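You operate a simulated robot arm through the tools that you are given. There is no shell and no other tool. Be economical: measure what you need, move in short steps, check, and stop when the job is done.

Carry out the task below with a simulated two-armed robot. There is one attempt and no reset: what you move stays moved.

TASK
Take the lid off the steel tin marked "sesame" on the top of the steel table and lay it down there.

The check looks at the end state, three seconds after you hand in, the way a careful person would. Anything else that was tipped, shoved, dropped, spilled or broken makes it a failure. Lids that push on must go on centred and level and be pressed home; caps that screw on are set level and turned clockwise until they are tight.

THE ROBOT
Two 7-joint arms with two-finger parallel grippers on one trunk, on a base that drives. Base frame: it is fixed to the floor where the robot stands at the start and does not move with it; the origin is under the middle of the robot, x ahead of it, y to its left, z up; the surface under the hand at the start is at about z = 850. Readings come in mm, degrees, newtons and seconds.
The left shoulder is at the start at [50, 165, 1155], the right one opposite. With the tool pointing down near the work surface each hand reaches from about 220 to 700 mm from the robot's upright axis, wherever it stands, measured 20 degrees to its own side. Payload 3.91 kg a hand.
Tool frame (each hand has its own): the origin (TCP) lies between the finger pads and is the grasp point; the fingertips stand 30 mm ahead of it; z points along the fingers, y is the line along which they close. Largest opening 110 mm; finger width 20, thickness 10; the body of the gripper, 48 by 112 mm, starts 55 mm behind the TCP.
Orientation is that of the tool frame in the base frame, as a unit quaternion [x, y, z, w]. With the fingers straight down and closing along the base's y, the tool's x points along the base's -x, its y along +y and its z along -z.

THE INTERFACE
- The arms move only by the tool arm_command. It takes "left_series", "right_series" or both (then of equal length, played together; a hand with none holds still); each is a list of rows, each an object of numbers (a shift or turn left out is 0, a gripper value left out holds the last): "ax", "ay", "az": the turn, a rotation vector about the tool's x, y, z in degrees; "dx", "dy", "dz": the shift along the tool's x, y, z in mm; "hand": the opening in per cent of the stroke, from 0 (shut) to 100 (fully open). In form: [{"ax": .., "ay": .., "az": .., "dx": .., "dy": .., "dz": .., "hand": ..}, ...]. A call has 1 to 8 rows; each row is the pose to reach, as a shift and turn from the pose commanded when the call began, along the tool's axes at that moment. Each row takes 0.2 s and may step no farther than 50 mm and 8.6 degrees from the row before; otherwise, or with a gripper value out of range, the whole call is refused. Where a pose cannot be reached the arm comes as near as it can. A force on the tool above 40 N (or 10 N above the force at the start of the call, whichever is more), or a blocked arm, ends the call early, and 0.2 s more pass. Each finger travels about 45 mm/s and halts on what it meets, pressing with about 42 N; the grip force reading is that of the motor and also rises with nothing between the fingers. The clock runs only during rows and for 0.2 s after the last one: add rows that repeat a pose to give the fingers time. The reply holds the time, the measured pose of the TCP, the force on the tool along the base axes, the opening and the grip force, in the units named above and with some noise, with the torque about the TCP (base axes, N m) and any sound that the robot's microphone picked up.
- Cameras (640 x 400 px; columns grow to the right, rows downward): "scene" is now at [116.2, -5.6, 1327.5]; the picture's right is [-0.03, -1.00, 0.00], its down [-0.53, 0.01, -0.85] and it looks along [0.85, -0.02, -0.53] (base axes); focal length 248 px, centre (320, 200). "left" rides on the left gripper at [72, -17, -103] in its tool frame; the picture's right is [0.23, 0.97, 0.00], its down [-0.76, 0.18, -0.62] and it looks along [-0.61, 0.14, 0.78] (tool axes); focal length 222 px, centre (320, 200). "right" rides on the right gripper at [72, 17, -103] in its tool frame; the picture's right is [-0.23, 0.97, 0.00], its down [-0.76, -0.18, -0.62] and it looks along [-0.61, -0.14, 0.78] (tool axes); focal length 222 px, centre (320, 200). There is no depth. A picture from a camera that has moved, and an enlarged one, comes with that camera's place and axes in the base frame and with its lens.
- capture(camera): a new picture of that camera. The clock stands still meanwhile.
- lift_body(by): slides the trunk up (or, below 0, down) by that many mm; the arms and the scene camera ride with it, the base frame stays. It gives what a move gives, with no picture.
- roll_base(legs): drives the robot by 1 to 6 legs, each [ahead, left, turn to the left] in mm, mm and degrees, along the robot's own axes; the way and the turn of a leg run together, so that a leg with both is an arc; at most 1500 mm and 180 degrees a leg. The arms and the cameras ride along, it lands a little off, and it stops where it bumps. It gives what a move gives.
- head_to(pan, tilt): turns the head with the scene camera to pan (to the left, within 80 degrees either way) and tilt (down, from -29 to 69), counted from straight ahead of the robot. It gives what a move gives.
- inspect(camera, box): a new picture of the part [left, top, right, bottom] of that camera's present view, enlarged. The clock stands still meanwhile.
- finish_job(): hands the job in; it is judged then, once.

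Go step by step. Nothing tells you exact positions but the pictures and the camera data: compare them with the known pose of the tool, close in by small moves and look again before you grip or let go. The budget is 120 turns and 108 pictures, counting those below and the enlarged ones. Unless the task says otherwise, let go and move clear before handing in, and close with one line.

The tools are called as name(argument=value, ...) on one line, values as JSON. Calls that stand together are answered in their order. arm_command: Moves the arms, as the interface text tells. Its arguments: {"type":"object","properties":{"left_series":{"type":"array","items":{"type":"object","properties":{"ax":{"type":"number"},"ay":{"type":"number"},"az":{"type":"number"},"dx":{"type":"number"},"dy":{"type":"number"},"dz":{"type":"number"},"hand":{"type":"number"}}}},"right_series":{"type":"array","items":{"type":"object","properties":{"ax":{"type":"number"},"ay":{"type":"number"},"az":{"type":"number"},"dx":{"type":"number"},"dy":{"type":"number"},"dz":{"type":"number"},"hand":{"type":"number"}}}}},"required":[]} The other tools are called the same way: lift_body (by) slides the trunk up or down; roll_base (legs) drives the base; head_to (pan, tilt) turns the head that bears the scene camera; capture (camera) takes a picture; inspect (camera, box) takes an enlarged picture of a part of a camera's view; finish_job () hands the job in.

At the start:

```text
t: 0.0
left_tool_pos: [401.6, 108.7, 1157.4]
left_ee_rot: [-0.001, 1.0, 0.0, -0.001]
left_force: [-0.3, -1.0, -0.4]
left_moment: [-0.03, 0.02, 0.02]
left_opening: 109.9
left_grip_force: 0.1
right_tool_pos: [389.8, -210.0, 1220.3]
right_ee_rot: [-0.001, 1.0, 0.0, -0.001]
right_force: [0.3, 0.5, -0.4]
right_moment: [0.0, 0.02, -0.01]
right_opening: 110.1
right_grip_force: 0.0
trunk travel left (down, up): [-375.0, 128.0]
robot x, y, heading: [-2.3, -1.0, 0.1]
head pan, tilt: [-1.5, 31.8]
```

scene: 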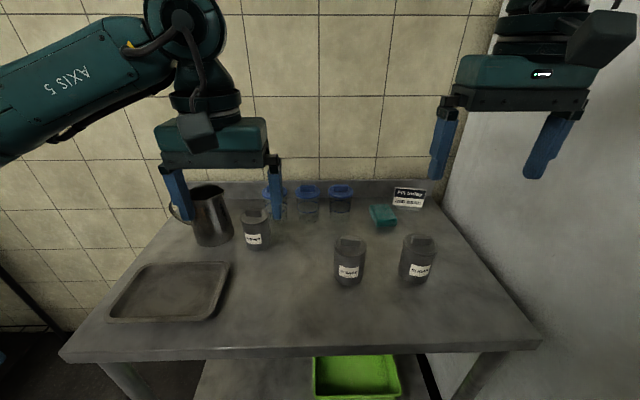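
right: 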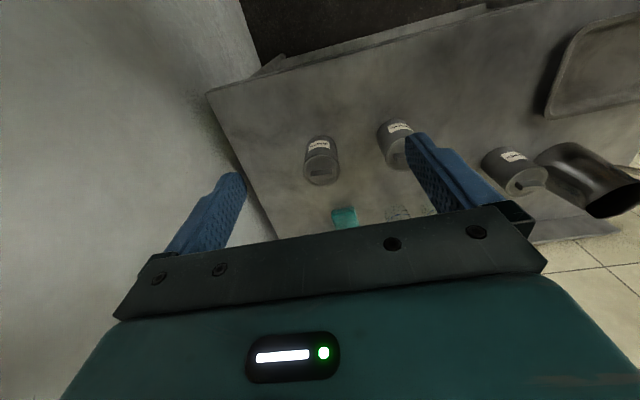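
left: 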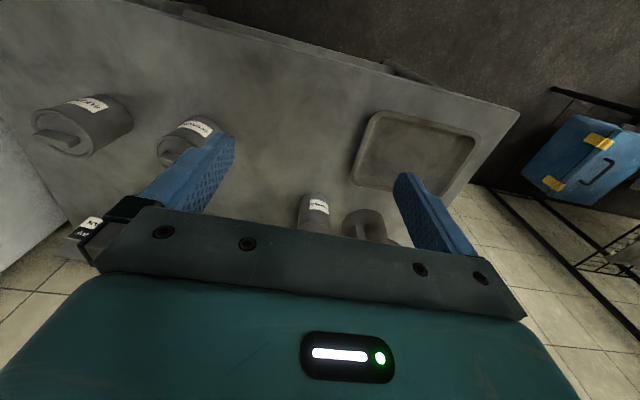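

I see three steel tins with labels on the table; I need to read the labels first.

inspect(camera="scene", box=[320, 220, 450, 300])

inspect(camera="scene", box=[180, 170, 310, 250])

inspect(camera="scene", box=[350, 170, 450, 232])

```text
4.92 times, centred on (385, 260) of scene
camera zoom: at [116.2, -5.6, 1327.5], right [-0.03, -1.0, 0.0], down [-0.53, 0.01, -0.85], along [0.85, -0.02, -0.53], focal length 1222 px, centre (0, -95)
```

zoom: 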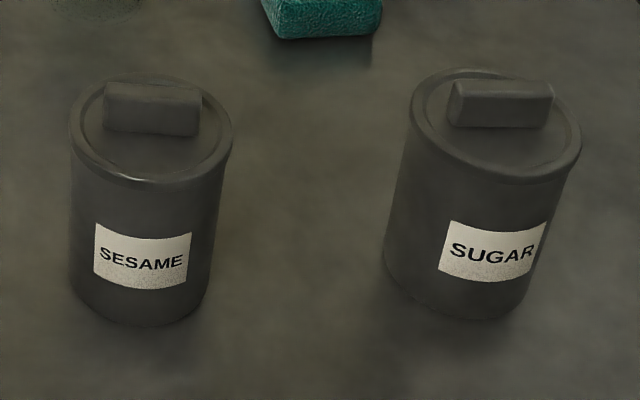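

```text
4.92 times, centred on (245, 210) of scene
camera zoom: at [116.2, -5.6, 1327.5], right [-0.03, -1.0, 0.0], down [-0.53, 0.01, -0.85], along [0.85, -0.02, -0.53], focal length 1222 px, centre (689, 151)
```

zoom: 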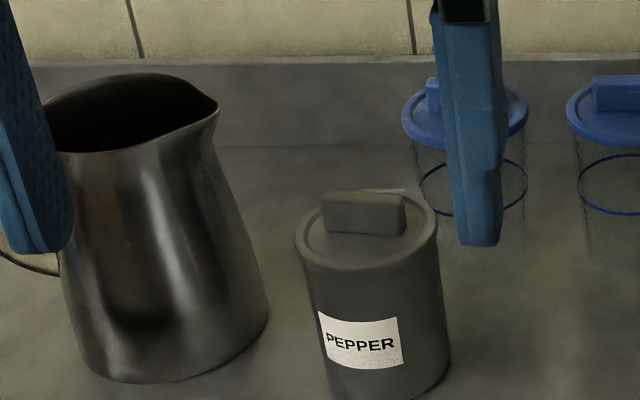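

```text
6.40 times, centred on (400, 201) of scene
camera zoom: at [116.2, -5.6, 1327.5], right [-0.03, -1.0, 0.0], down [-0.53, 0.01, -0.85], along [0.85, -0.02, -0.53], focal length 1588 px, centre (-192, 194)
```

zoom: 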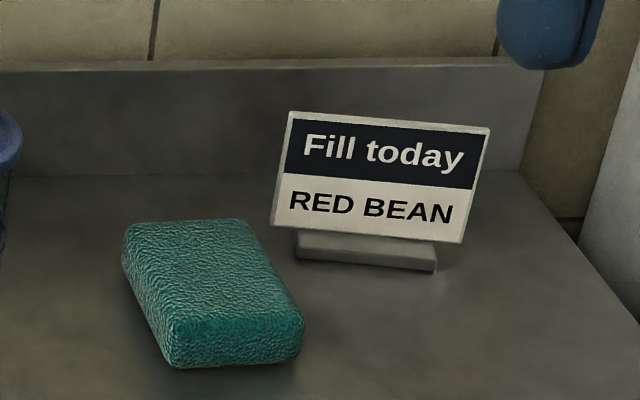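

The sesame tin is the middle one, at about [540, -82] with its lid rim near z 940 and a bar handle along y. I'll bring the right hand above it and look.

arm_command(right_series=[{"dx": -30, "dy": 25, "dz": 10}, {"dx": -60, "dy": 50, "dz": 20}, {"dx": -90, "dy": 75, "dz": 35}, {"dx": -115, "dy": 100, "dz": 50}, {"dx": -140, "dy": 120, "dz": 65}, {"dx": -150, "dy": 128, "dz": 80}, {"dx": -150, "dy": 128, "dz": 100}])

capture(camera="right")

capture(camera="scene")

```text
t: 1.6
left_tool_pos: [402.9, 108.8, 1157.0]
left_ee_rot: [0.0, 1.0, 0.0, 0.0]
left_force: [0.5, -0.1, -0.8]
left_moment: [0.0, 0.03, 0.02]
left_opening: 110.0
left_grip_force: 0.1
right_tool_pos: [484.9, -150.9, 1113.7]
right_ee_rot: [0.0, 1.0, 0.002, 0.001]
right_force: [0.6, -0.3, 0.5]
right_moment: [-0.01, 0.0, 0.02]
right_opening: 110.0
right_grip_force: 0.1
right hand out of reach, approached as far as the arm can: row 3, 4, 5, 6, 7
trunk travel left (down, up): [-375.0, 128.0]
robot x, y, heading: [-3.6, -0.8, 0.0]
head pan, tilt: [-1.5, 31.8]
```

```text
101 pictures are left
camera right: at [413.1, -133.9, 1217.6], right [0.23, 0.97, 0.0], down [0.76, -0.18, 0.62], along [0.61, -0.14, -0.78], focal length 222 px, centre (320, 200)
```

right: 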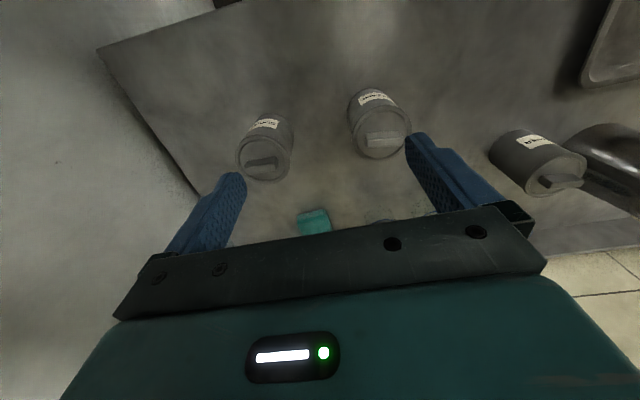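

```text
100 pictures are left
camera scene: at [117.4, -5.8, 1327.4], right [-0.03, -1.0, 0.0], down [-0.53, 0.01, -0.85], along [0.85, -0.02, -0.53], focal length 248 px, centre (320, 200)
```

scene: 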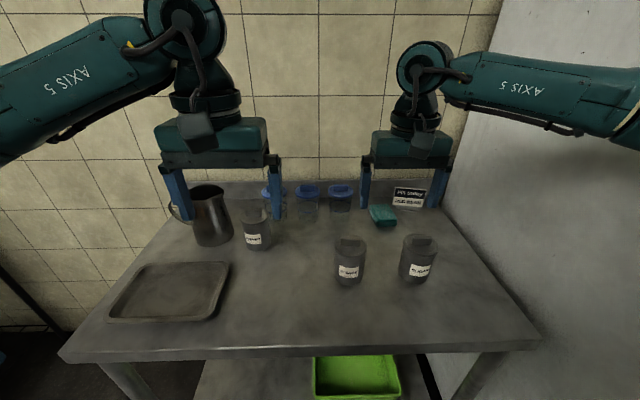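

The arm is at its reach limit at this height; raising the trunk and then lowering the hand should give more reach.

lift_body(by=110)

arm_command(right_series=[{"dz": 40}, {"dz": 80}, {"dz": 120}])

```text
t: 3.0
left_tool_pos: [401.8, 109.9, 1267.3]
left_ee_rot: [0.0, 1.0, 0.0, 0.0]
left_force: [0.6, -0.5, 0.5]
left_moment: [0.05, 0.02, 0.01]
left_opening: 110.1
left_grip_force: 0.0
right_tool_pos: [485.8, -149.9, 1225.7]
right_ee_rot: [0.0, 1.0, 0.001, 0.001]
right_force: [-0.3, 0.0, -0.1]
right_moment: [-0.01, -0.02, 0.0]
right_opening: 109.7
right_grip_force: 0.1
trunk travel left (down, up): [-485.0, 18.0]
robot x, y, heading: [-3.5, -0.4, -0.1]
head pan, tilt: [-1.5, 31.8]
```

```text
t: 3.8
left_tool_pos: [401.4, 109.6, 1266.1]
left_ee_rot: [0.0, 1.0, 0.001, 0.0]
left_force: [-0.1, -0.3, -0.4]
left_moment: [-0.02, -0.02, 0.01]
left_opening: 110.0
left_grip_force: 0.0
right_tool_pos: [481.3, -153.2, 1104.8]
right_ee_rot: [0.0, 1.0, 0.003, 0.002]
right_force: [-0.2, 0.4, 0.1]
right_moment: [0.0, 0.0, 0.0]
right_opening: 110.3
right_grip_force: 0.0
right hand out of reach, approached as far as the arm can: row 3
trunk travel left (down, up): [-485.0, 18.0]
robot x, y, heading: [-3.2, -1.1, -0.0]
head pan, tilt: [-1.5, 31.8]
```

arm_command(right_series=[{"dy": 30}, {"dy": 60}, {"dy": 68}])

capture(camera="scene")

```text
t: 4.6
left_tool_pos: [401.2, 109.8, 1266.5]
left_ee_rot: [0.001, 1.0, 0.0, 0.0]
left_force: [0.2, -0.2, 0.3]
left_moment: [-0.01, 0.02, 0.0]
left_opening: 109.9
left_grip_force: 0.0
right_tool_pos: [456.2, -133.0, 1115.3]
right_ee_rot: [0.0, 1.0, 0.002, 0.0]
right_force: [-0.7, -0.1, -0.2]
right_moment: [0.02, 0.02, 0.01]
right_opening: 110.0
right_grip_force: 0.0
right hand out of reach, approached as far as the arm can: row 1, 2, 3
trunk travel left (down, up): [-485.0, 18.0]
robot x, y, heading: [-1.9, 1.0, -0.0]
head pan, tilt: [-1.5, 31.8]
```

```text
99 pictures are left
camera scene: at [116.2, -5.6, 1437.5], right [-0.03, -1.0, 0.0], down [-0.53, 0.01, -0.85], along [0.85, -0.02, -0.53], focal length 248 px, centre (320, 200)
```

scene: 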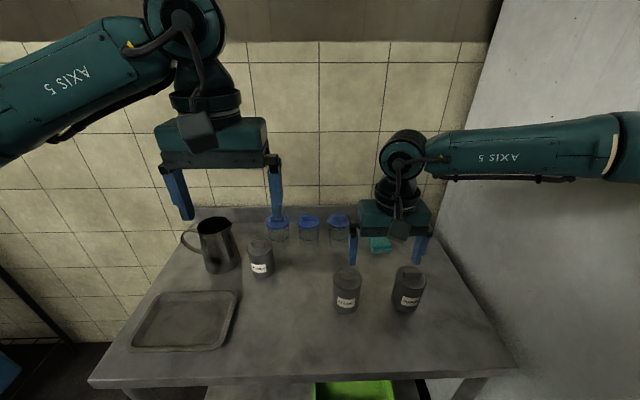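

The arm isn't stretched, so a wrist joint limit is likely. I'll try turning the hand about its axis, which I also want in order to grip across the handle bar.

arm_command(right_series=[{"az": 8}, {"az": 16}, {"az": 24}, {"az": 32}, {"az": 40}, {"az": 48}])

```text
t: 6.0
left_tool_pos: [402.5, 109.6, 1266.5]
left_ee_rot: [0.0, 1.0, 0.0, 0.001]
left_force: [-0.2, 0.0, -0.2]
left_moment: [-0.02, -0.02, 0.0]
left_opening: 109.8
left_grip_force: 0.0
right_tool_pos: [456.3, -133.7, 1116.2]
right_ee_rot: [0.408, 0.913, 0.003, 0.001]
right_force: [0.5, -1.1, 0.5]
right_moment: [0.01, 0.0, -0.01]
right_opening: 110.0
right_grip_force: 0.1
trunk travel left (down, up): [-485.0, 18.0]
robot x, y, heading: [0.7, -1.0, -0.1]
head pan, tilt: [-1.5, 31.8]
```

arm_command(right_series=[{"dx": -5, "dy": 25, "dz": 10, "az": 8}, {"dx": -9, "dy": 50, "dz": 20, "az": 16}, {"dx": -14, "dy": 75, "dz": 30, "az": 24}, {"dx": -18, "dy": 96.6, "dz": 36, "az": 32}, {"dx": -18, "dy": 96.6, "dz": 36, "az": 40}])

capture(camera="scene")

capture(camera="right")

```text
t: 7.2
left_tool_pos: [402.3, 108.9, 1267.5]
left_ee_rot: [0.0, 1.0, 0.0, 0.0]
left_force: [-0.2, 0.0, -0.5]
left_moment: [0.0, 0.0, 0.01]
left_opening: 110.3
left_grip_force: 0.0
right_tool_pos: [483.1, -155.4, 1103.8]
right_ee_rot: [0.695, 0.719, 0.003, 0.0]
right_force: [0.2, 0.6, -0.5]
right_moment: [-0.02, 0.02, -0.03]
right_opening: 110.1
right_grip_force: 0.1
right hand out of reach, approached as far as the arm can: row 1, 2, 3, 4, 5
trunk travel left (down, up): [-485.0, 18.0]
robot x, y, heading: [3.2, 1.9, 0.1]
head pan, tilt: [-1.5, 31.8]
```

```text
98 pictures are left
camera scene: at [116.2, -5.6, 1437.5], right [-0.03, -1.0, 0.0], down [-0.53, 0.01, -0.85], along [0.85, -0.02, -0.53], focal length 248 px, centre (320, 200)
```

scene: 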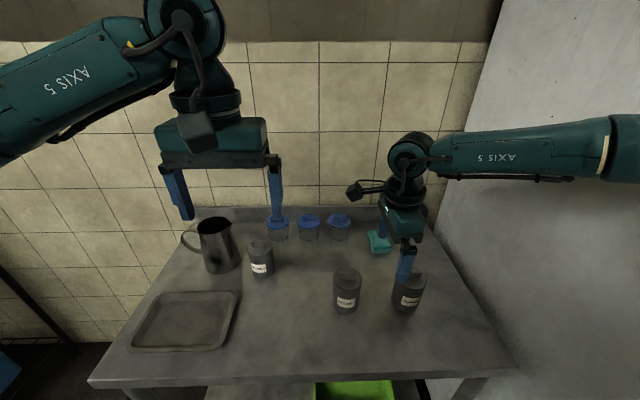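

```text
97 pictures are left
camera right: at [498.0, -83.1, 1208.1], right [0.98, -0.2, 0.0], down [-0.15, -0.77, 0.62], along [-0.12, -0.61, -0.79], focal length 222 px, centre (320, 200)
```

right: 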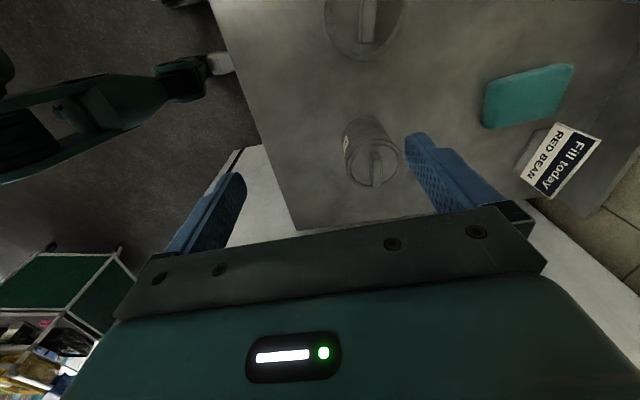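

The limit is in sweeping inward; driving the base left puts the tin in the right arm's sector. The hands are well above everything.

roll_base(legs=[[0, 110, 0]])

capture(camera="right")

capture(camera="scene")

```text
t: 8.8
left_tool_pos: [402.3, 219.5, 1266.5]
left_ee_rot: [-0.001, 1.0, 0.001, -0.001]
left_force: [0.4, 0.3, -0.6]
left_moment: [0.01, 0.0, -0.01]
left_opening: 110.2
left_grip_force: 0.0
right_tool_pos: [484.4, -45.8, 1105.7]
right_ee_rot: [0.695, 0.719, 0.002, 0.0]
right_force: [-0.1, 0.4, 0.1]
right_moment: [0.0, 0.01, 0.04]
right_opening: 110.0
right_grip_force: 0.1
trunk travel left (down, up): [-485.0, 18.0]
robot x, y, heading: [-1.8, 109.4, 0.1]
head pan, tilt: [-1.5, 31.8]
```

```text
96 pictures are left
camera right: at [497.7, 26.6, 1208.2], right [0.98, -0.19, 0.0], down [-0.15, -0.77, 0.62], along [-0.12, -0.61, -0.79], focal length 222 px, centre (320, 200)
```

right: 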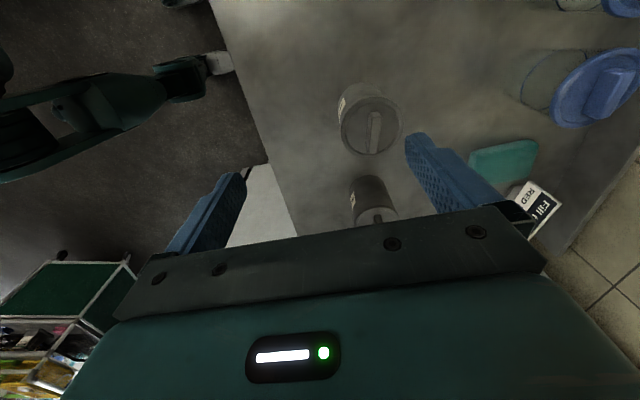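

```text
95 pictures are left
camera scene: at [116.2, 103.8, 1437.5], right [-0.03, -1.0, 0.0], down [-0.53, 0.01, -0.85], along [0.85, -0.02, -0.53], focal length 248 px, centre (320, 200)
```

scene: 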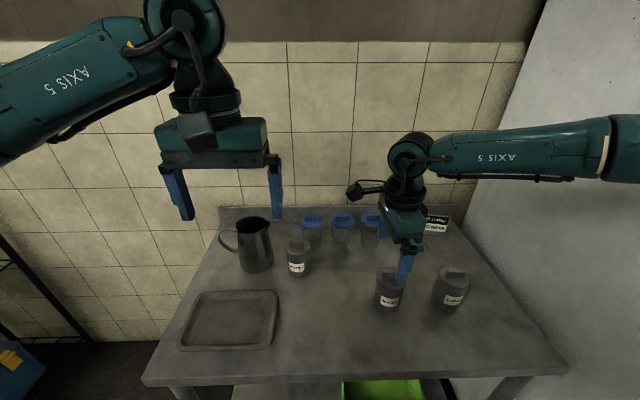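

arm_command(right_series=[{"dx": -10, "dy": 15, "dz": 0}, {"dx": -20, "dy": 30}, {"dx": -30, "dy": 45}, {"dx": -37, "dy": 55, "dz": 0}, {"dx": -37, "dy": 55, "dz": 30}, {"dx": -37, "dy": 55, "dz": 50}])

capture(camera="right")

capture(camera="scene")

```text
t: 10.2
left_tool_pos: [401.6, 218.1, 1267.0]
left_ee_rot: [-0.001, 1.0, 0.0, 0.0]
left_force: [0.0, -0.5, -0.3]
left_moment: [-0.01, 0.01, -0.02]
left_opening: 110.0
left_grip_force: 0.0
right_tool_pos: [520.1, -97.1, 1065.0]
right_ee_rot: [0.695, 0.719, 0.005, 0.0]
right_force: [-0.4, 0.6, 0.5]
right_moment: [0.01, 0.01, 0.01]
right_opening: 109.8
right_grip_force: 0.0
right hand out of reach, approached as far as the arm can: row 2, 3, 4, 5, 6
trunk travel left (down, up): [-485.0, 18.0]
robot x, y, heading: [0.3, 108.2, 0.1]
head pan, tilt: [-1.5, 31.8]
```

```text
94 pictures are left
camera right: at [532.9, -25.3, 1168.6], right [0.98, -0.19, 0.0], down [-0.15, -0.77, 0.62], along [-0.12, -0.61, -0.79], focal length 222 px, centre (320, 200)
```

right: 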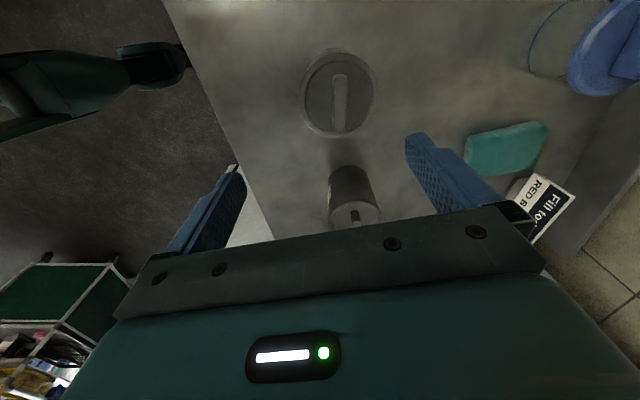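

```text
93 pictures are left
camera scene: at [116.2, 103.4, 1437.6], right [-0.03, -1.0, 0.0], down [-0.53, 0.01, -0.85], along [0.85, -0.02, -0.53], focal length 248 px, centre (320, 200)
```

scene: 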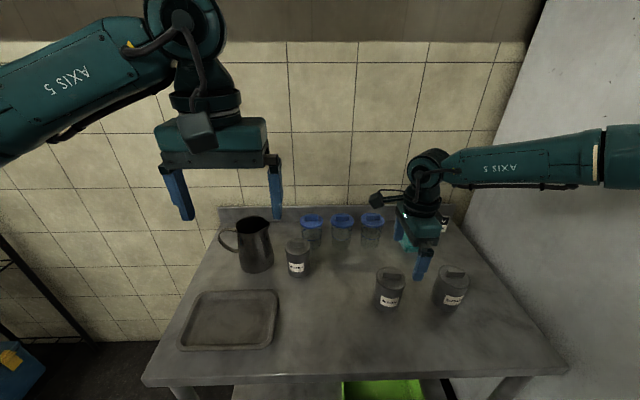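

arm_command(right_series=[{"dz": 20, "az": 5}, {"dx": 8, "dy": 10, "dz": 40, "az": 10}, {"dx": 15, "dy": 21, "dz": 45, "az": 11}])

```text
t: 11.0
left_tool_pos: [401.6, 218.4, 1266.8]
left_ee_rot: [-0.001, 1.0, 0.0, 0.0]
left_force: [0.0, 0.5, -0.4]
left_moment: [0.02, 0.04, -0.04]
left_opening: 110.1
left_grip_force: 0.1
right_tool_pos: [511.9, -105.1, 1039.3]
right_ee_rot: [0.76, 0.649, 0.004, -0.001]
right_force: [-0.3, -0.7, -0.4]
right_moment: [0.0, -0.02, -0.03]
right_opening: 110.0
right_grip_force: 0.1
right hand out of reach, approached as far as the arm can: row 1, 2, 3
trunk travel left (down, up): [-485.0, 18.0]
robot x, y, heading: [-1.2, 110.2, -0.1]
head pan, tilt: [-1.5, 31.8]
```

Lower hand relative to shoulder reduces reach, so I'll raise the hand and lower the trunk.

arm_command(right_series=[{"dz": -40}, {"dz": -80}, {"dz": -115}])

lift_body(by=-130)

```text
t: 11.8
left_tool_pos: [401.3, 219.5, 1267.7]
left_ee_rot: [0.0, 1.0, 0.0, -0.001]
left_force: [0.3, -1.0, 0.5]
left_moment: [0.01, -0.02, -0.02]
left_opening: 109.9
left_grip_force: 0.0
right_tool_pos: [510.4, -105.4, 1155.2]
right_ee_rot: [0.76, 0.65, 0.002, -0.002]
right_force: [0.1, -0.7, -0.5]
right_moment: [0.0, -0.06, 0.01]
right_opening: 110.2
right_grip_force: 0.0
trunk travel left (down, up): [-485.0, 18.0]
robot x, y, heading: [-0.2, 108.4, -0.2]
head pan, tilt: [-1.5, 31.8]
```

```text
t: 13.4
left_tool_pos: [402.1, 219.3, 1136.9]
left_ee_rot: [0.0, 1.0, 0.0, 0.0]
left_force: [-0.1, 0.6, 0.0]
left_moment: [0.04, 0.01, -0.02]
left_opening: 110.0
left_grip_force: 0.1
right_tool_pos: [511.9, -105.9, 1025.2]
right_ee_rot: [0.76, 0.65, 0.003, 0.001]
right_force: [-0.7, 0.2, -0.2]
right_moment: [0.03, -0.01, 0.01]
right_opening: 110.0
right_grip_force: 0.0
trunk travel left (down, up): [-355.0, 148.0]
robot x, y, heading: [0.2, 108.5, 0.0]
head pan, tilt: [-1.5, 31.8]
```

arm_command(right_series=[{"dx": 10, "dy": 8}, {"dx": 20, "dy": 16}, {"dx": 28, "dy": 24}])

capture(camera="right")

capture(camera="scene")

```text
t: 14.2
left_tool_pos: [402.1, 218.5, 1136.9]
left_ee_rot: [-0.001, 1.0, 0.0, 0.001]
left_force: [0.7, 0.0, -0.2]
left_moment: [0.04, -0.02, 0.0]
left_opening: 110.2
left_grip_force: 0.0
right_tool_pos: [535.5, -86.4, 1024.3]
right_ee_rot: [0.76, 0.65, 0.004, -0.001]
right_force: [-0.1, -0.4, 0.2]
right_moment: [0.01, 0.0, -0.01]
right_opening: 110.0
right_grip_force: 0.1
right hand out of reach, approached as far as the arm can: row 3
trunk travel left (down, up): [-355.0, 148.0]
robot x, y, heading: [1.5, 106.5, 0.0]
head pan, tilt: [-1.5, 31.8]
```

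```text
92 pictures are left
camera right: at [562.9, -18.3, 1128.3], right [0.93, -0.38, 0.0], down [-0.3, -0.73, 0.62], along [-0.23, -0.57, -0.79], focal length 222 px, centre (320, 200)
```

right: 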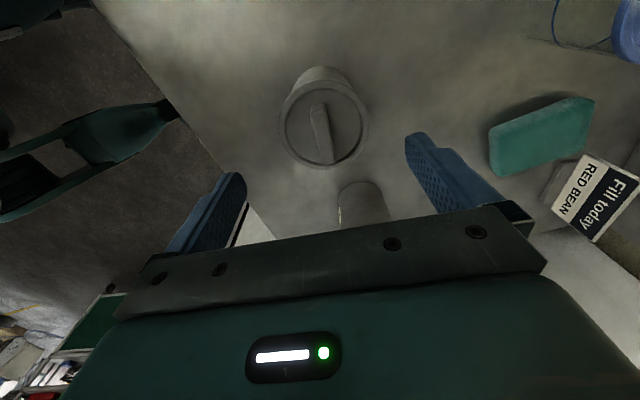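

```text
91 pictures are left
camera scene: at [116.2, 103.4, 1307.5], right [-0.03, -1.0, 0.0], down [-0.53, 0.01, -0.85], along [0.85, -0.02, -0.53], focal length 248 px, centre (320, 200)
```

scene: 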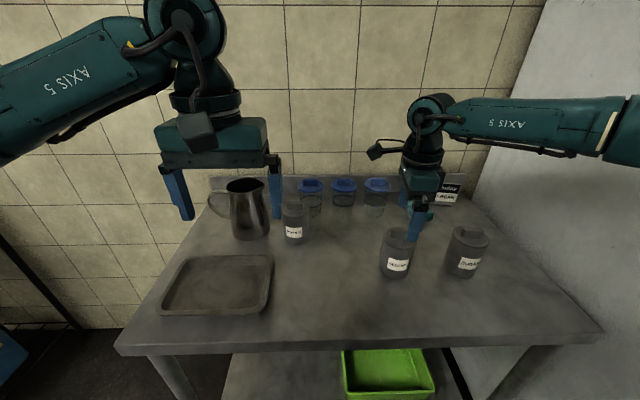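

inspect(camera="right", box=[230, 60, 422, 180])

inspect(camera="scene", box=[350, 190, 478, 270])

```text
3.33 times, centred on (326, 120) of right
camera zoom: at [562.9, -18.3, 1128.3], right [0.93, -0.38, 0.0], down [-0.3, -0.73, 0.62], along [-0.23, -0.57, -0.79], focal length 740 px, centre (300, 467)
```

zoom: 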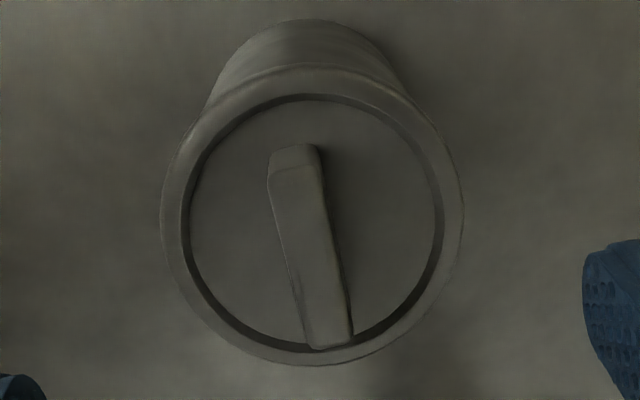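

```text
5.00 times, centred on (414, 230) of scene
camera zoom: at [116.2, 103.4, 1307.5], right [-0.03, -1.0, 0.0], down [-0.53, 0.01, -0.85], along [0.85, -0.02, -0.53], focal length 1241 px, centre (-150, 50)
```

zoom: 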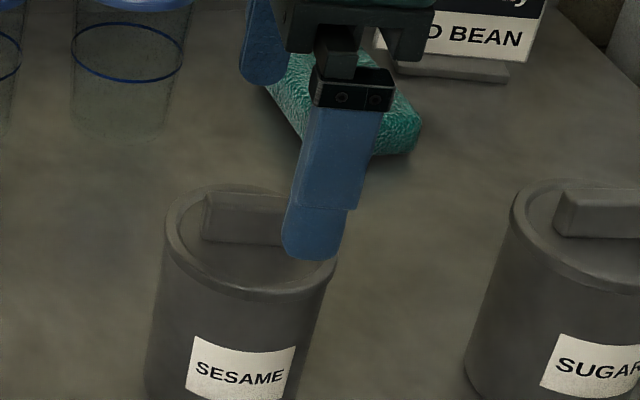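

Handle bar centre is about [540, -83], 46 mm long, 12 mm thick, and the hand's yaw matches. I'll raise the hand, lower the trunk for more reach, and centre it.

arm_command(right_series=[{"dz": -30}, {"dz": -55}])

lift_body(by=-70)

```text
t: 14.8
left_tool_pos: [402.0, 219.4, 1136.3]
left_ee_rot: [-0.001, 1.0, 0.0, 0.0]
left_force: [0.5, -0.3, 0.1]
left_moment: [-0.04, -0.03, -0.02]
left_opening: 110.0
left_grip_force: 0.1
right_tool_pos: [535.6, -87.6, 1079.3]
right_ee_rot: [0.76, 0.65, 0.003, -0.001]
right_force: [0.0, -0.5, 0.2]
right_moment: [0.05, 0.0, 0.02]
right_opening: 110.2
right_grip_force: 0.1
trunk travel left (down, up): [-355.0, 148.0]
robot x, y, heading: [4.0, 109.7, 0.1]
head pan, tilt: [-1.5, 31.8]
```

```text
t: 15.9
left_tool_pos: [400.2, 218.8, 1066.5]
left_ee_rot: [-0.001, 1.0, 0.0, 0.001]
left_force: [-0.2, -0.1, 1.1]
left_moment: [-0.02, 0.02, 0.0]
left_opening: 109.9
left_grip_force: 0.1
right_tool_pos: [535.6, -87.9, 1010.7]
right_ee_rot: [0.76, 0.649, 0.003, -0.001]
right_force: [0.3, 0.3, 0.5]
right_moment: [0.0, -0.02, -0.01]
right_opening: 110.1
right_grip_force: 0.0
trunk travel left (down, up): [-285.0, 218.0]
robot x, y, heading: [0.6, 107.0, 0.0]
head pan, tilt: [-1.5, 31.8]
```

arm_command(right_series=[{"dx": 5, "dy": 4, "az": 2, "hand": 30}, {"dx": 5, "dy": 4, "az": 2, "hand": 30}, {"dx": 5, "dy": 4, "az": 2, "hand": 30}, {"dx": 5, "dy": 4, "az": 2, "hand": 30}, {"dx": 5, "dy": 4, "az": 2, "hand": 30}])

capture(camera="right")

inspect(camera="scene", box=[350, 150, 478, 230])

```text
t: 17.1
left_tool_pos: [400.8, 219.0, 1066.4]
left_ee_rot: [-0.001, 1.0, 0.0, -0.001]
left_force: [0.5, -0.3, -0.1]
left_moment: [0.02, 0.0, -0.03]
left_opening: 110.3
left_grip_force: 0.1
right_tool_pos: [535.0, -87.8, 1008.9]
right_ee_rot: [0.771, 0.636, 0.006, -0.001]
right_force: [0.8, -0.1, -0.4]
right_moment: [-0.01, -0.03, 0.04]
right_opening: 32.9
right_grip_force: 0.0
right hand out of reach, approached as far as the arm can: row 1, 2, 3, 4, 5
trunk travel left (down, up): [-285.0, 218.0]
robot x, y, heading: [2.4, 109.8, -0.0]
head pan, tilt: [-1.5, 31.8]
```

```text
88 pictures are left
camera right: at [564.6, -19.9, 1113.0], right [0.91, -0.41, 0.0], down [-0.32, -0.72, 0.62], along [-0.25, -0.56, -0.79], focal length 222 px, centre (320, 200)
```

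right: 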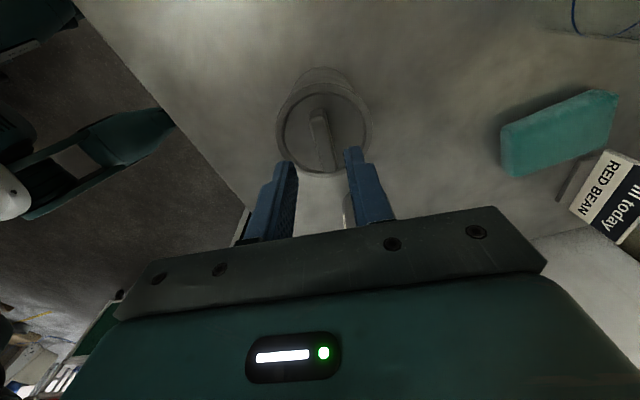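

```text
5.00 times, centred on (414, 190) of scene
camera zoom: at [116.2, 103.4, 1237.5], right [-0.03, -1.0, 0.0], down [-0.53, 0.01, -0.85], along [0.85, -0.02, -0.53], focal length 1241 px, centre (-150, 250)
```

zoom: 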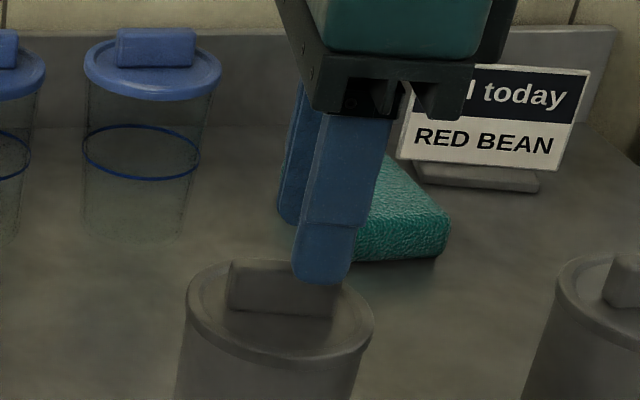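

Still at the reach edge, so I'll check base clearance before driving slightly closer.

head_to(pan=0, tilt=69)

capture(camera="scene")

```text
t: 18.1
left_tool_pos: [402.2, 218.7, 1066.5]
left_ee_rot: [0.0, 1.0, -0.001, 0.0]
left_force: [0.0, -0.1, -0.1]
left_moment: [-0.01, -0.01, 0.03]
left_opening: 109.9
left_grip_force: 0.1
right_tool_pos: [535.8, -87.5, 1009.0]
right_ee_rot: [0.772, 0.636, 0.005, -0.001]
right_force: [0.4, -0.3, -0.4]
right_moment: [0.02, -0.01, 0.0]
right_opening: 32.8
right_grip_force: 0.0
trunk travel left (down, up): [-285.0, 218.0]
robot x, y, heading: [1.9, 108.5, 0.1]
head pan, tilt: [0.0, 68.8]
```

```text
86 pictures are left
camera scene: at [82.5, 105.8, 1188.9], right [0.0, -1.0, 0.0], down [-0.93, 0.0, -0.36], along [0.36, 0.0, -0.93], focal length 248 px, centre (320, 200)
```

scene: 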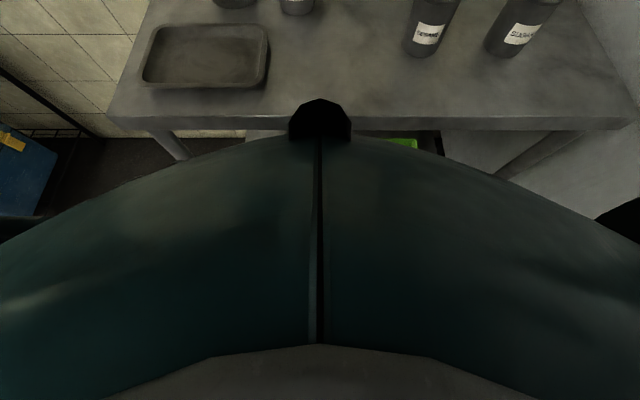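

arm_command(right_series=[{"dz": -25}])

roll_base(legs=[[25, 0, 0]])

head_to(pan=-20, tilt=32)

```text
t: 18.5
left_tool_pos: [401.8, 217.5, 1065.7]
left_ee_rot: [-0.001, 1.0, -0.001, 0.0]
left_force: [-0.4, 0.2, -0.3]
left_moment: [0.01, 0.0, -0.03]
left_opening: 110.2
left_grip_force: 0.1
right_tool_pos: [533.2, -89.5, 1033.6]
right_ee_rot: [0.771, 0.637, 0.005, 0.0]
right_force: [-0.9, 0.0, -1.0]
right_moment: [0.0, 0.01, 0.01]
right_opening: 32.8
right_grip_force: 0.0
right hand out of reach, approached as far as the arm can: row 1
trunk travel left (down, up): [-285.0, 218.0]
robot x, y, heading: [1.8, 109.6, -0.2]
head pan, tilt: [0.0, 68.8]
```

```text
t: 19.3
left_tool_pos: [427.2, 218.7, 1067.1]
left_ee_rot: [-0.001, 1.0, 0.0, 0.0]
left_force: [-0.2, -0.3, -0.4]
left_moment: [-0.01, 0.0, 0.01]
left_opening: 109.9
left_grip_force: 0.0
right_tool_pos: [558.1, -89.4, 1033.4]
right_ee_rot: [0.771, 0.636, 0.003, -0.001]
right_force: [0.4, 0.1, -0.5]
right_moment: [0.02, 0.08, -0.01]
right_opening: 33.3
right_grip_force: 0.0
trunk travel left (down, up): [-285.0, 218.0]
robot x, y, heading: [26.8, 110.4, -0.1]
head pan, tilt: [0.0, 68.8]
```

```text
t: 20.4
left_tool_pos: [427.0, 219.1, 1066.3]
left_ee_rot: [0.0, 1.0, 0.0, 0.001]
left_force: [-0.5, 0.2, 0.0]
left_moment: [0.0, 0.02, 0.03]
left_opening: 110.3
left_grip_force: 0.1
right_tool_pos: [557.5, -89.0, 1034.2]
right_ee_rot: [0.772, 0.636, 0.004, 0.0]
right_force: [0.1, -0.2, 0.5]
right_moment: [0.04, 0.01, 0.01]
right_opening: 33.5
right_grip_force: 0.1
trunk travel left (down, up): [-285.0, 218.0]
robot x, y, heading: [26.4, 109.7, 0.0]
head pan, tilt: [-20.0, 32.0]
```

arm_command(right_series=[{"dx": 2.5, "dy": -18.8}, {"dx": 2.5, "dy": -18.8, "dz": 20}, {"dx": 2.5, "dy": -18.8, "dz": 32}])

capture(camera="scene")

inspect(camera="right", box=[224, 60, 416, 180])

```text
t: 21.2
left_tool_pos: [426.8, 218.2, 1066.7]
left_ee_rot: [-0.001, 1.0, 0.0, 0.0]
left_force: [-0.3, -0.5, -0.4]
left_moment: [0.0, 0.03, 0.03]
left_opening: 109.9
left_grip_force: 0.1
right_tool_pos: [538.9, -84.6, 1002.0]
right_ee_rot: [0.771, 0.636, 0.005, 0.0]
right_force: [-0.3, 0.1, 0.3]
right_moment: [0.0, 0.02, -0.01]
right_opening: 32.8
right_grip_force: 0.1
trunk travel left (down, up): [-285.0, 218.0]
robot x, y, heading: [22.1, 112.9, -0.0]
head pan, tilt: [-20.0, 32.0]
```

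```text
85 pictures are left
camera scene: at [135.8, 75.2, 1237.2], right [-0.34, -0.94, 0.0], down [-0.5, 0.18, -0.85], along [0.8, -0.29, -0.53], focal length 248 px, centre (320, 200)
```

scene: 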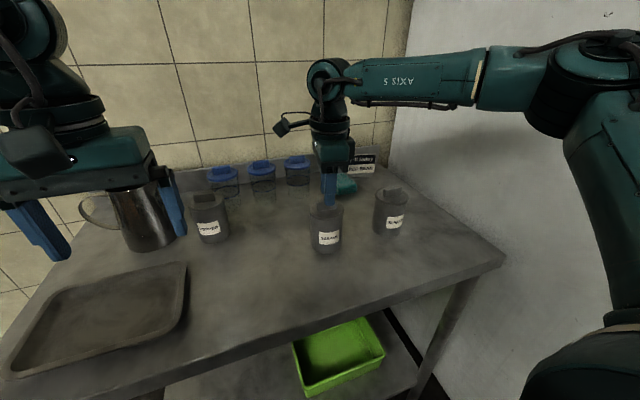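

```text
3.33 times, centred on (320, 120) of right
camera zoom: at [568.6, -16.6, 1105.8], right [0.91, -0.41, 0.0], down [-0.32, -0.72, 0.62], along [-0.25, -0.56, -0.79], focal length 740 px, centre (320, 467)
```

zoom: 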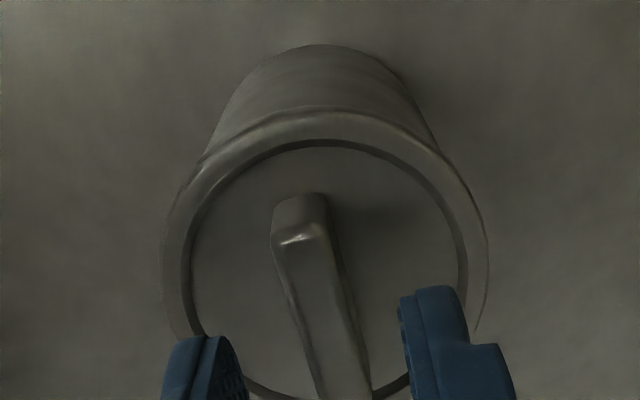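

Aligned over the bar; now I descend to put the fingertips beside it.

arm_command(right_series=[{"dx": 1, "dy": 1, "dz": 10}, {"dx": 1, "dy": 1, "dz": 18}, {"dx": 1, "dy": 1, "dz": 22}])

inspect(camera="scene", box=[278, 170, 374, 230])

inspect(camera="right", box=[224, 100, 416, 220])

```text
t: 22.0
left_tool_pos: [427.0, 218.5, 1067.7]
left_ee_rot: [-0.001, 1.0, 0.001, 0.001]
left_force: [-1.1, 0.2, -0.5]
left_moment: [-0.03, 0.02, -0.02]
left_opening: 110.0
left_grip_force: 0.1
right_tool_pos: [539.8, -82.9, 979.5]
right_ee_rot: [0.771, 0.636, 0.005, 0.0]
right_force: [-0.5, 0.8, 1.3]
right_moment: [-0.03, 0.03, 0.0]
right_opening: 32.6
right_grip_force: 0.1
trunk travel left (down, up): [-285.0, 218.0]
robot x, y, heading: [24.1, 104.9, -0.0]
head pan, tilt: [-20.0, 32.0]
```

```text
6.67 times, centred on (326, 200) of scene
camera zoom: at [135.7, 75.2, 1237.3], right [-0.34, -0.94, 0.0], down [-0.5, 0.18, -0.85], along [0.8, -0.29, -0.53], focal length 1654 px, centre (280, 200)
```

zoom: 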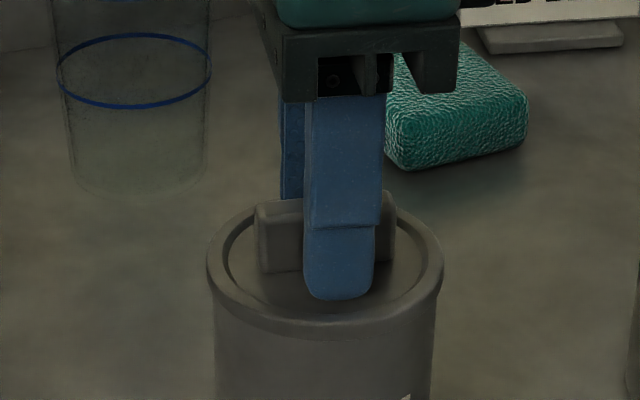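

```text
3.33 times, centred on (320, 160) of right
camera zoom: at [570.1, -15.7, 1083.3], right [0.91, -0.41, 0.0], down [-0.32, -0.72, 0.62], along [-0.25, -0.56, -0.79], focal length 740 px, centre (320, 333)
```

zoom: 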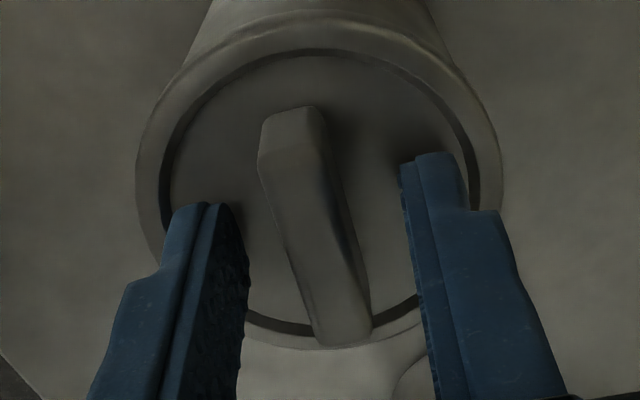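

The fingers straddle the bar with tips just above the lid; closing.

arm_command(right_series=[{"hand": 0}, {"hand": 0}, {"hand": 0}, {"hand": 0}])

inspect(camera="right", box=[224, 100, 416, 220])

```text
t: 23.0
left_tool_pos: [427.2, 217.7, 1067.8]
left_ee_rot: [0.0, 1.0, -0.001, 0.0]
left_force: [-1.0, -0.8, -0.1]
left_moment: [-0.01, 0.01, 0.01]
left_opening: 110.1
left_grip_force: 0.0
right_tool_pos: [541.5, -82.3, 980.6]
right_ee_rot: [0.771, 0.637, 0.004, 0.0]
right_force: [-1.2, 0.2, 2.2]
right_moment: [0.0, 0.07, 0.12]
right_opening: 9.8
right_grip_force: 41.7
trunk travel left (down, up): [-285.0, 218.0]
robot x, y, heading: [24.2, 109.4, -0.3]
head pan, tilt: [-20.0, 32.0]
```

```text
3.33 times, centred on (320, 160) of right
camera zoom: at [570.0, -15.7, 1083.3], right [0.91, -0.41, 0.0], down [-0.32, -0.72, 0.62], along [-0.25, -0.56, -0.79], focal length 740 px, centre (320, 333)
```

zoom: 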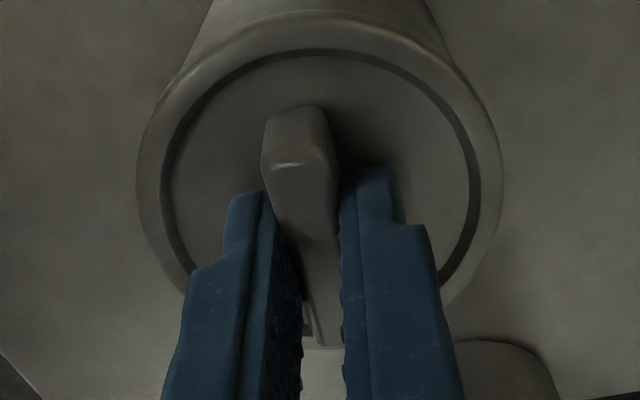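

Gripped at 9.8 mm; lifting slowly.

arm_command(right_series=[{"dz": -2}, {"dz": -4}, {"dz": -7}, {"dz": -10}])

inspect(camera="scene", box=[262, 170, 390, 250])

```text
t: 24.0
left_tool_pos: [427.4, 218.4, 1066.1]
left_ee_rot: [-0.001, 1.0, 0.001, 0.001]
left_force: [-0.5, -0.2, 0.0]
left_moment: [0.0, -0.02, -0.02]
left_opening: 110.0
left_grip_force: 0.0
right_tool_pos: [540.0, -82.0, 990.5]
right_ee_rot: [0.771, 0.636, 0.005, 0.0]
right_force: [-0.2, -0.3, -0.9]
right_moment: [-0.01, 0.01, 0.01]
right_opening: 9.8
right_grip_force: 42.3
trunk travel left (down, up): [-285.0, 218.0]
robot x, y, heading: [25.3, 109.6, -0.1]
head pan, tilt: [-20.0, 32.0]
heard: snap
```

```text
5.00 times, centred on (326, 210) of scene
camera zoom: at [135.7, 75.2, 1237.2], right [-0.34, -0.94, 0.0], down [-0.5, 0.18, -0.85], along [0.8, -0.29, -0.53], focal length 1241 px, centre (290, 150)
```

zoom: 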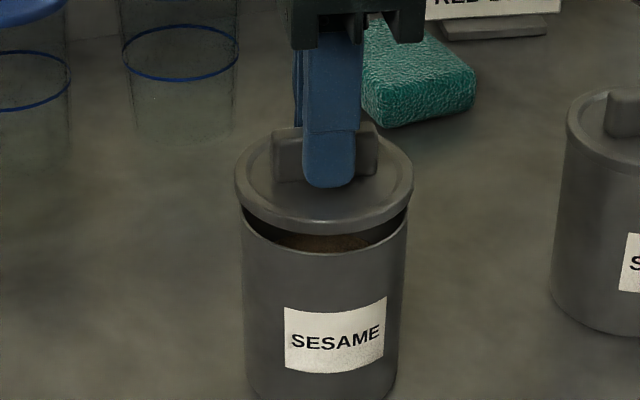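

The lid came off cleanly with a snap and the tin stayed. Lifting more, then moving it toward the clear area in front of the tin.

arm_command(right_series=[{"dz": -15}, {"dz": -30}, {"dz": -45}, {"dx": -3, "dy": -30, "dz": -45}, {"dx": -6, "dy": -60, "dz": -45}, {"dx": -9, "dy": -90, "dz": -45}, {"dx": -12, "dy": -125, "dz": -45}])

capture(camera="scene")

capture(camera="right")

```text
t: 25.6
left_tool_pos: [425.6, 219.5, 1066.9]
left_ee_rot: [0.0, 1.0, 0.0, 0.0]
left_force: [-0.3, -0.8, 0.2]
left_moment: [0.03, -0.01, 0.01]
left_opening: 109.8
left_grip_force: 0.0
right_tool_pos: [415.0, -71.7, 1033.6]
right_ee_rot: [0.772, 0.635, 0.004, -0.001]
right_force: [0.7, -0.4, 0.0]
right_moment: [0.04, -0.03, 0.0]
right_opening: 9.8
right_grip_force: 42.2
trunk travel left (down, up): [-285.0, 218.0]
robot x, y, heading: [25.7, 110.1, -0.0]
head pan, tilt: [-20.0, 32.0]
```

```text
79 pictures are left
camera scene: at [135.3, 75.2, 1237.3], right [-0.34, -0.94, 0.0], down [-0.5, 0.18, -0.85], along [0.8, -0.29, -0.53], focal length 248 px, centre (320, 200)
```

scene: 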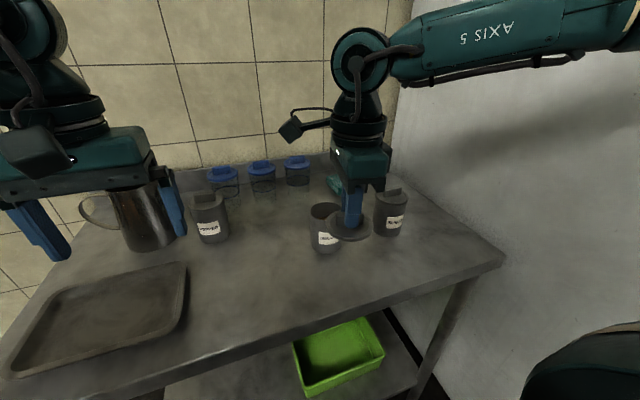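

```text
78 pictures are left
camera right: at [444.2, -3.9, 1137.5], right [0.91, -0.41, 0.0], down [-0.32, -0.72, 0.62], along [-0.25, -0.56, -0.79], focal length 222 px, centre (320, 200)
```

right: 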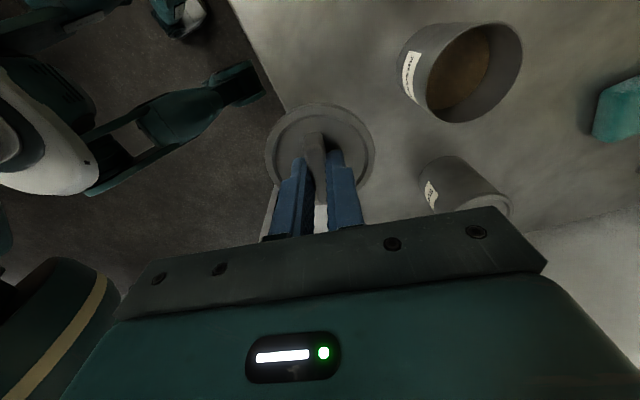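

The table's front edge is nearer than thought (x≈370), so I'll set it down at about [432, -65]. Shifting, then descending.

arm_command(right_series=[{"dx": 5, "dy": 8}, {"dx": 10, "dy": 15.4, "dz": 20}, {"dx": 10, "dy": 15.4, "dz": 50}, {"dx": 10, "dy": 15.4, "dz": 80}, {"dx": 10, "dy": 15.4, "dz": 105}, {"dx": 10, "dy": 15.4, "dz": 118}])

capture(camera="scene")

capture(camera="right")

```text
t: 27.0
left_tool_pos: [426.8, 218.7, 1066.6]
left_ee_rot: [-0.001, 1.0, 0.0, 0.0]
left_force: [-0.2, -0.6, 0.4]
left_moment: [0.01, 0.02, 0.0]
left_opening: 109.9
left_grip_force: 0.1
right_tool_pos: [434.7, -61.2, 914.9]
right_ee_rot: [0.771, 0.637, 0.004, 0.0]
right_force: [0.1, -0.1, -0.8]
right_moment: [0.0, 0.0, 0.0]
right_opening: 9.8
right_grip_force: 41.7
trunk travel left (down, up): [-285.0, 218.0]
robot x, y, heading: [25.2, 107.7, 0.2]
head pan, tilt: [-20.0, 32.0]
```

```text
77 pictures are left
camera scene: at [135.8, 75.1, 1237.2], right [-0.34, -0.94, 0.0], down [-0.5, 0.18, -0.85], along [0.8, -0.29, -0.53], focal length 248 px, centre (320, 200)
```

scene: 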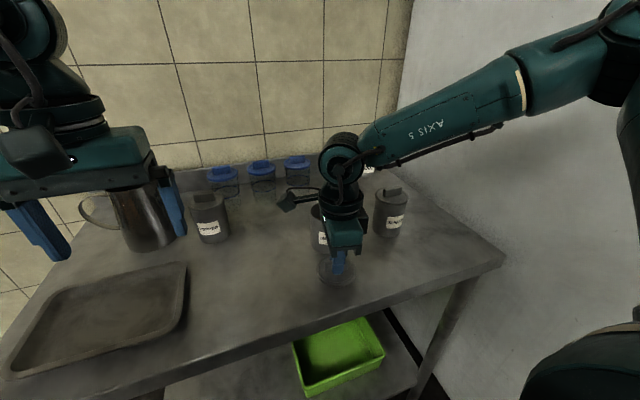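

```text
76 pictures are left
camera right: at [463.6, 5.6, 1018.9], right [0.91, -0.41, 0.0], down [-0.32, -0.72, 0.62], along [-0.25, -0.56, -0.79], focal length 222 px, centre (320, 200)
```

right: 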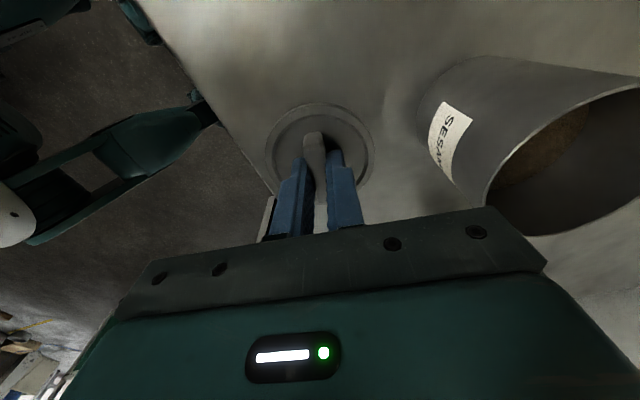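

arm_command(right_series=[{"dz": 4}, {"dz": 8}, {"dz": 11}, {"dz": 14}])

inspect(camera="scene", box=[280, 230, 408, 310])

```text
t: 28.0
left_tool_pos: [426.8, 219.0, 1065.5]
left_ee_rot: [-0.001, 1.0, 0.0, 0.0]
left_force: [-1.0, 0.1, 0.1]
left_moment: [0.03, -0.01, 0.02]
left_opening: 110.5
left_grip_force: 0.1
right_tool_pos: [433.4, -62.4, 902.9]
right_ee_rot: [0.772, 0.636, 0.005, 0.0]
right_force: [-0.2, -1.1, -0.6]
right_moment: [0.0, 0.0, 0.02]
right_opening: 10.0
right_grip_force: 42.5
trunk travel left (down, up): [-285.0, 218.0]
robot x, y, heading: [26.5, 108.2, -0.0]
head pan, tilt: [-20.0, 32.0]
```

```text
5.00 times, centred on (344, 270) of scene
camera zoom: at [135.8, 75.2, 1237.2], right [-0.34, -0.94, 0.0], down [-0.5, 0.18, -0.85], along [0.8, -0.29, -0.53], focal length 1241 px, centre (200, -150)
```

zoom: 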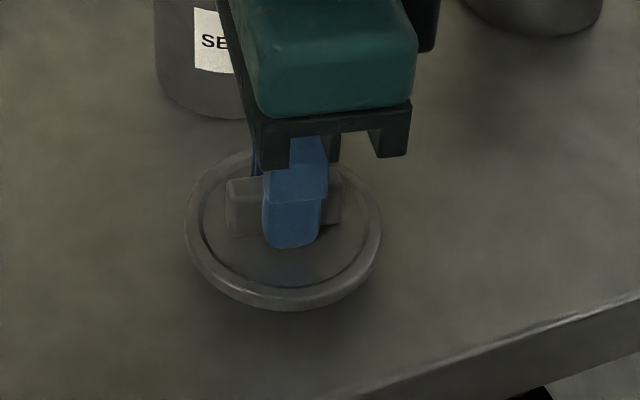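

Plenty of table around it, no contact yet; continuing down in small steps.

arm_command(right_series=[{"dz": 2}, {"dz": 4}, {"dz": 6}, {"dz": 8}])

inspect(camera="scene", box=[280, 230, 408, 310])

```text
t: 29.0
left_tool_pos: [427.0, 219.4, 1066.1]
left_ee_rot: [-0.001, 1.0, -0.001, 0.0]
left_force: [0.1, 0.8, 0.4]
left_moment: [0.02, -0.04, 0.0]
left_opening: 109.6
left_grip_force: 0.1
right_tool_pos: [433.8, -63.1, 893.5]
right_ee_rot: [0.772, 0.636, 0.004, -0.001]
right_force: [-0.3, 0.7, -0.2]
right_moment: [0.0, -0.01, 0.03]
right_opening: 9.7
right_grip_force: 41.5
trunk travel left (down, up): [-285.0, 218.0]
robot x, y, heading: [24.2, 108.4, -0.1]
head pan, tilt: [-20.0, 32.0]
```

```text
5.00 times, centred on (344, 270) of scene
camera zoom: at [135.8, 75.2, 1237.2], right [-0.34, -0.94, 0.0], down [-0.5, 0.18, -0.85], along [0.8, -0.29, -0.53], focal length 1241 px, centre (200, -150)
```

zoom: 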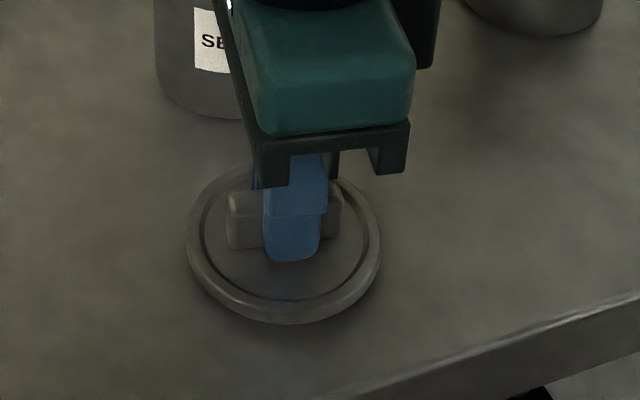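

arm_command(right_series=[{"dz": 1.5}, {"dz": 3}, {"dz": 4.5}, {"dz": 6}])

```text
t: 30.0
left_tool_pos: [427.0, 218.3, 1065.7]
left_ee_rot: [-0.001, 1.0, 0.0, 0.0]
left_force: [-0.3, -0.1, 0.5]
left_moment: [-0.01, 0.0, 0.01]
left_opening: 109.9
left_grip_force: 0.0
right_tool_pos: [433.5, -62.9, 888.3]
right_ee_rot: [0.772, 0.636, 0.005, 0.0]
right_force: [0.1, -0.5, 0.5]
right_moment: [-0.01, 0.0, 0.02]
right_opening: 10.0
right_grip_force: 42.2
trunk travel left (down, up): [-285.0, 218.0]
robot x, y, heading: [22.8, 112.5, 0.1]
head pan, tilt: [-20.0, 32.0]
```

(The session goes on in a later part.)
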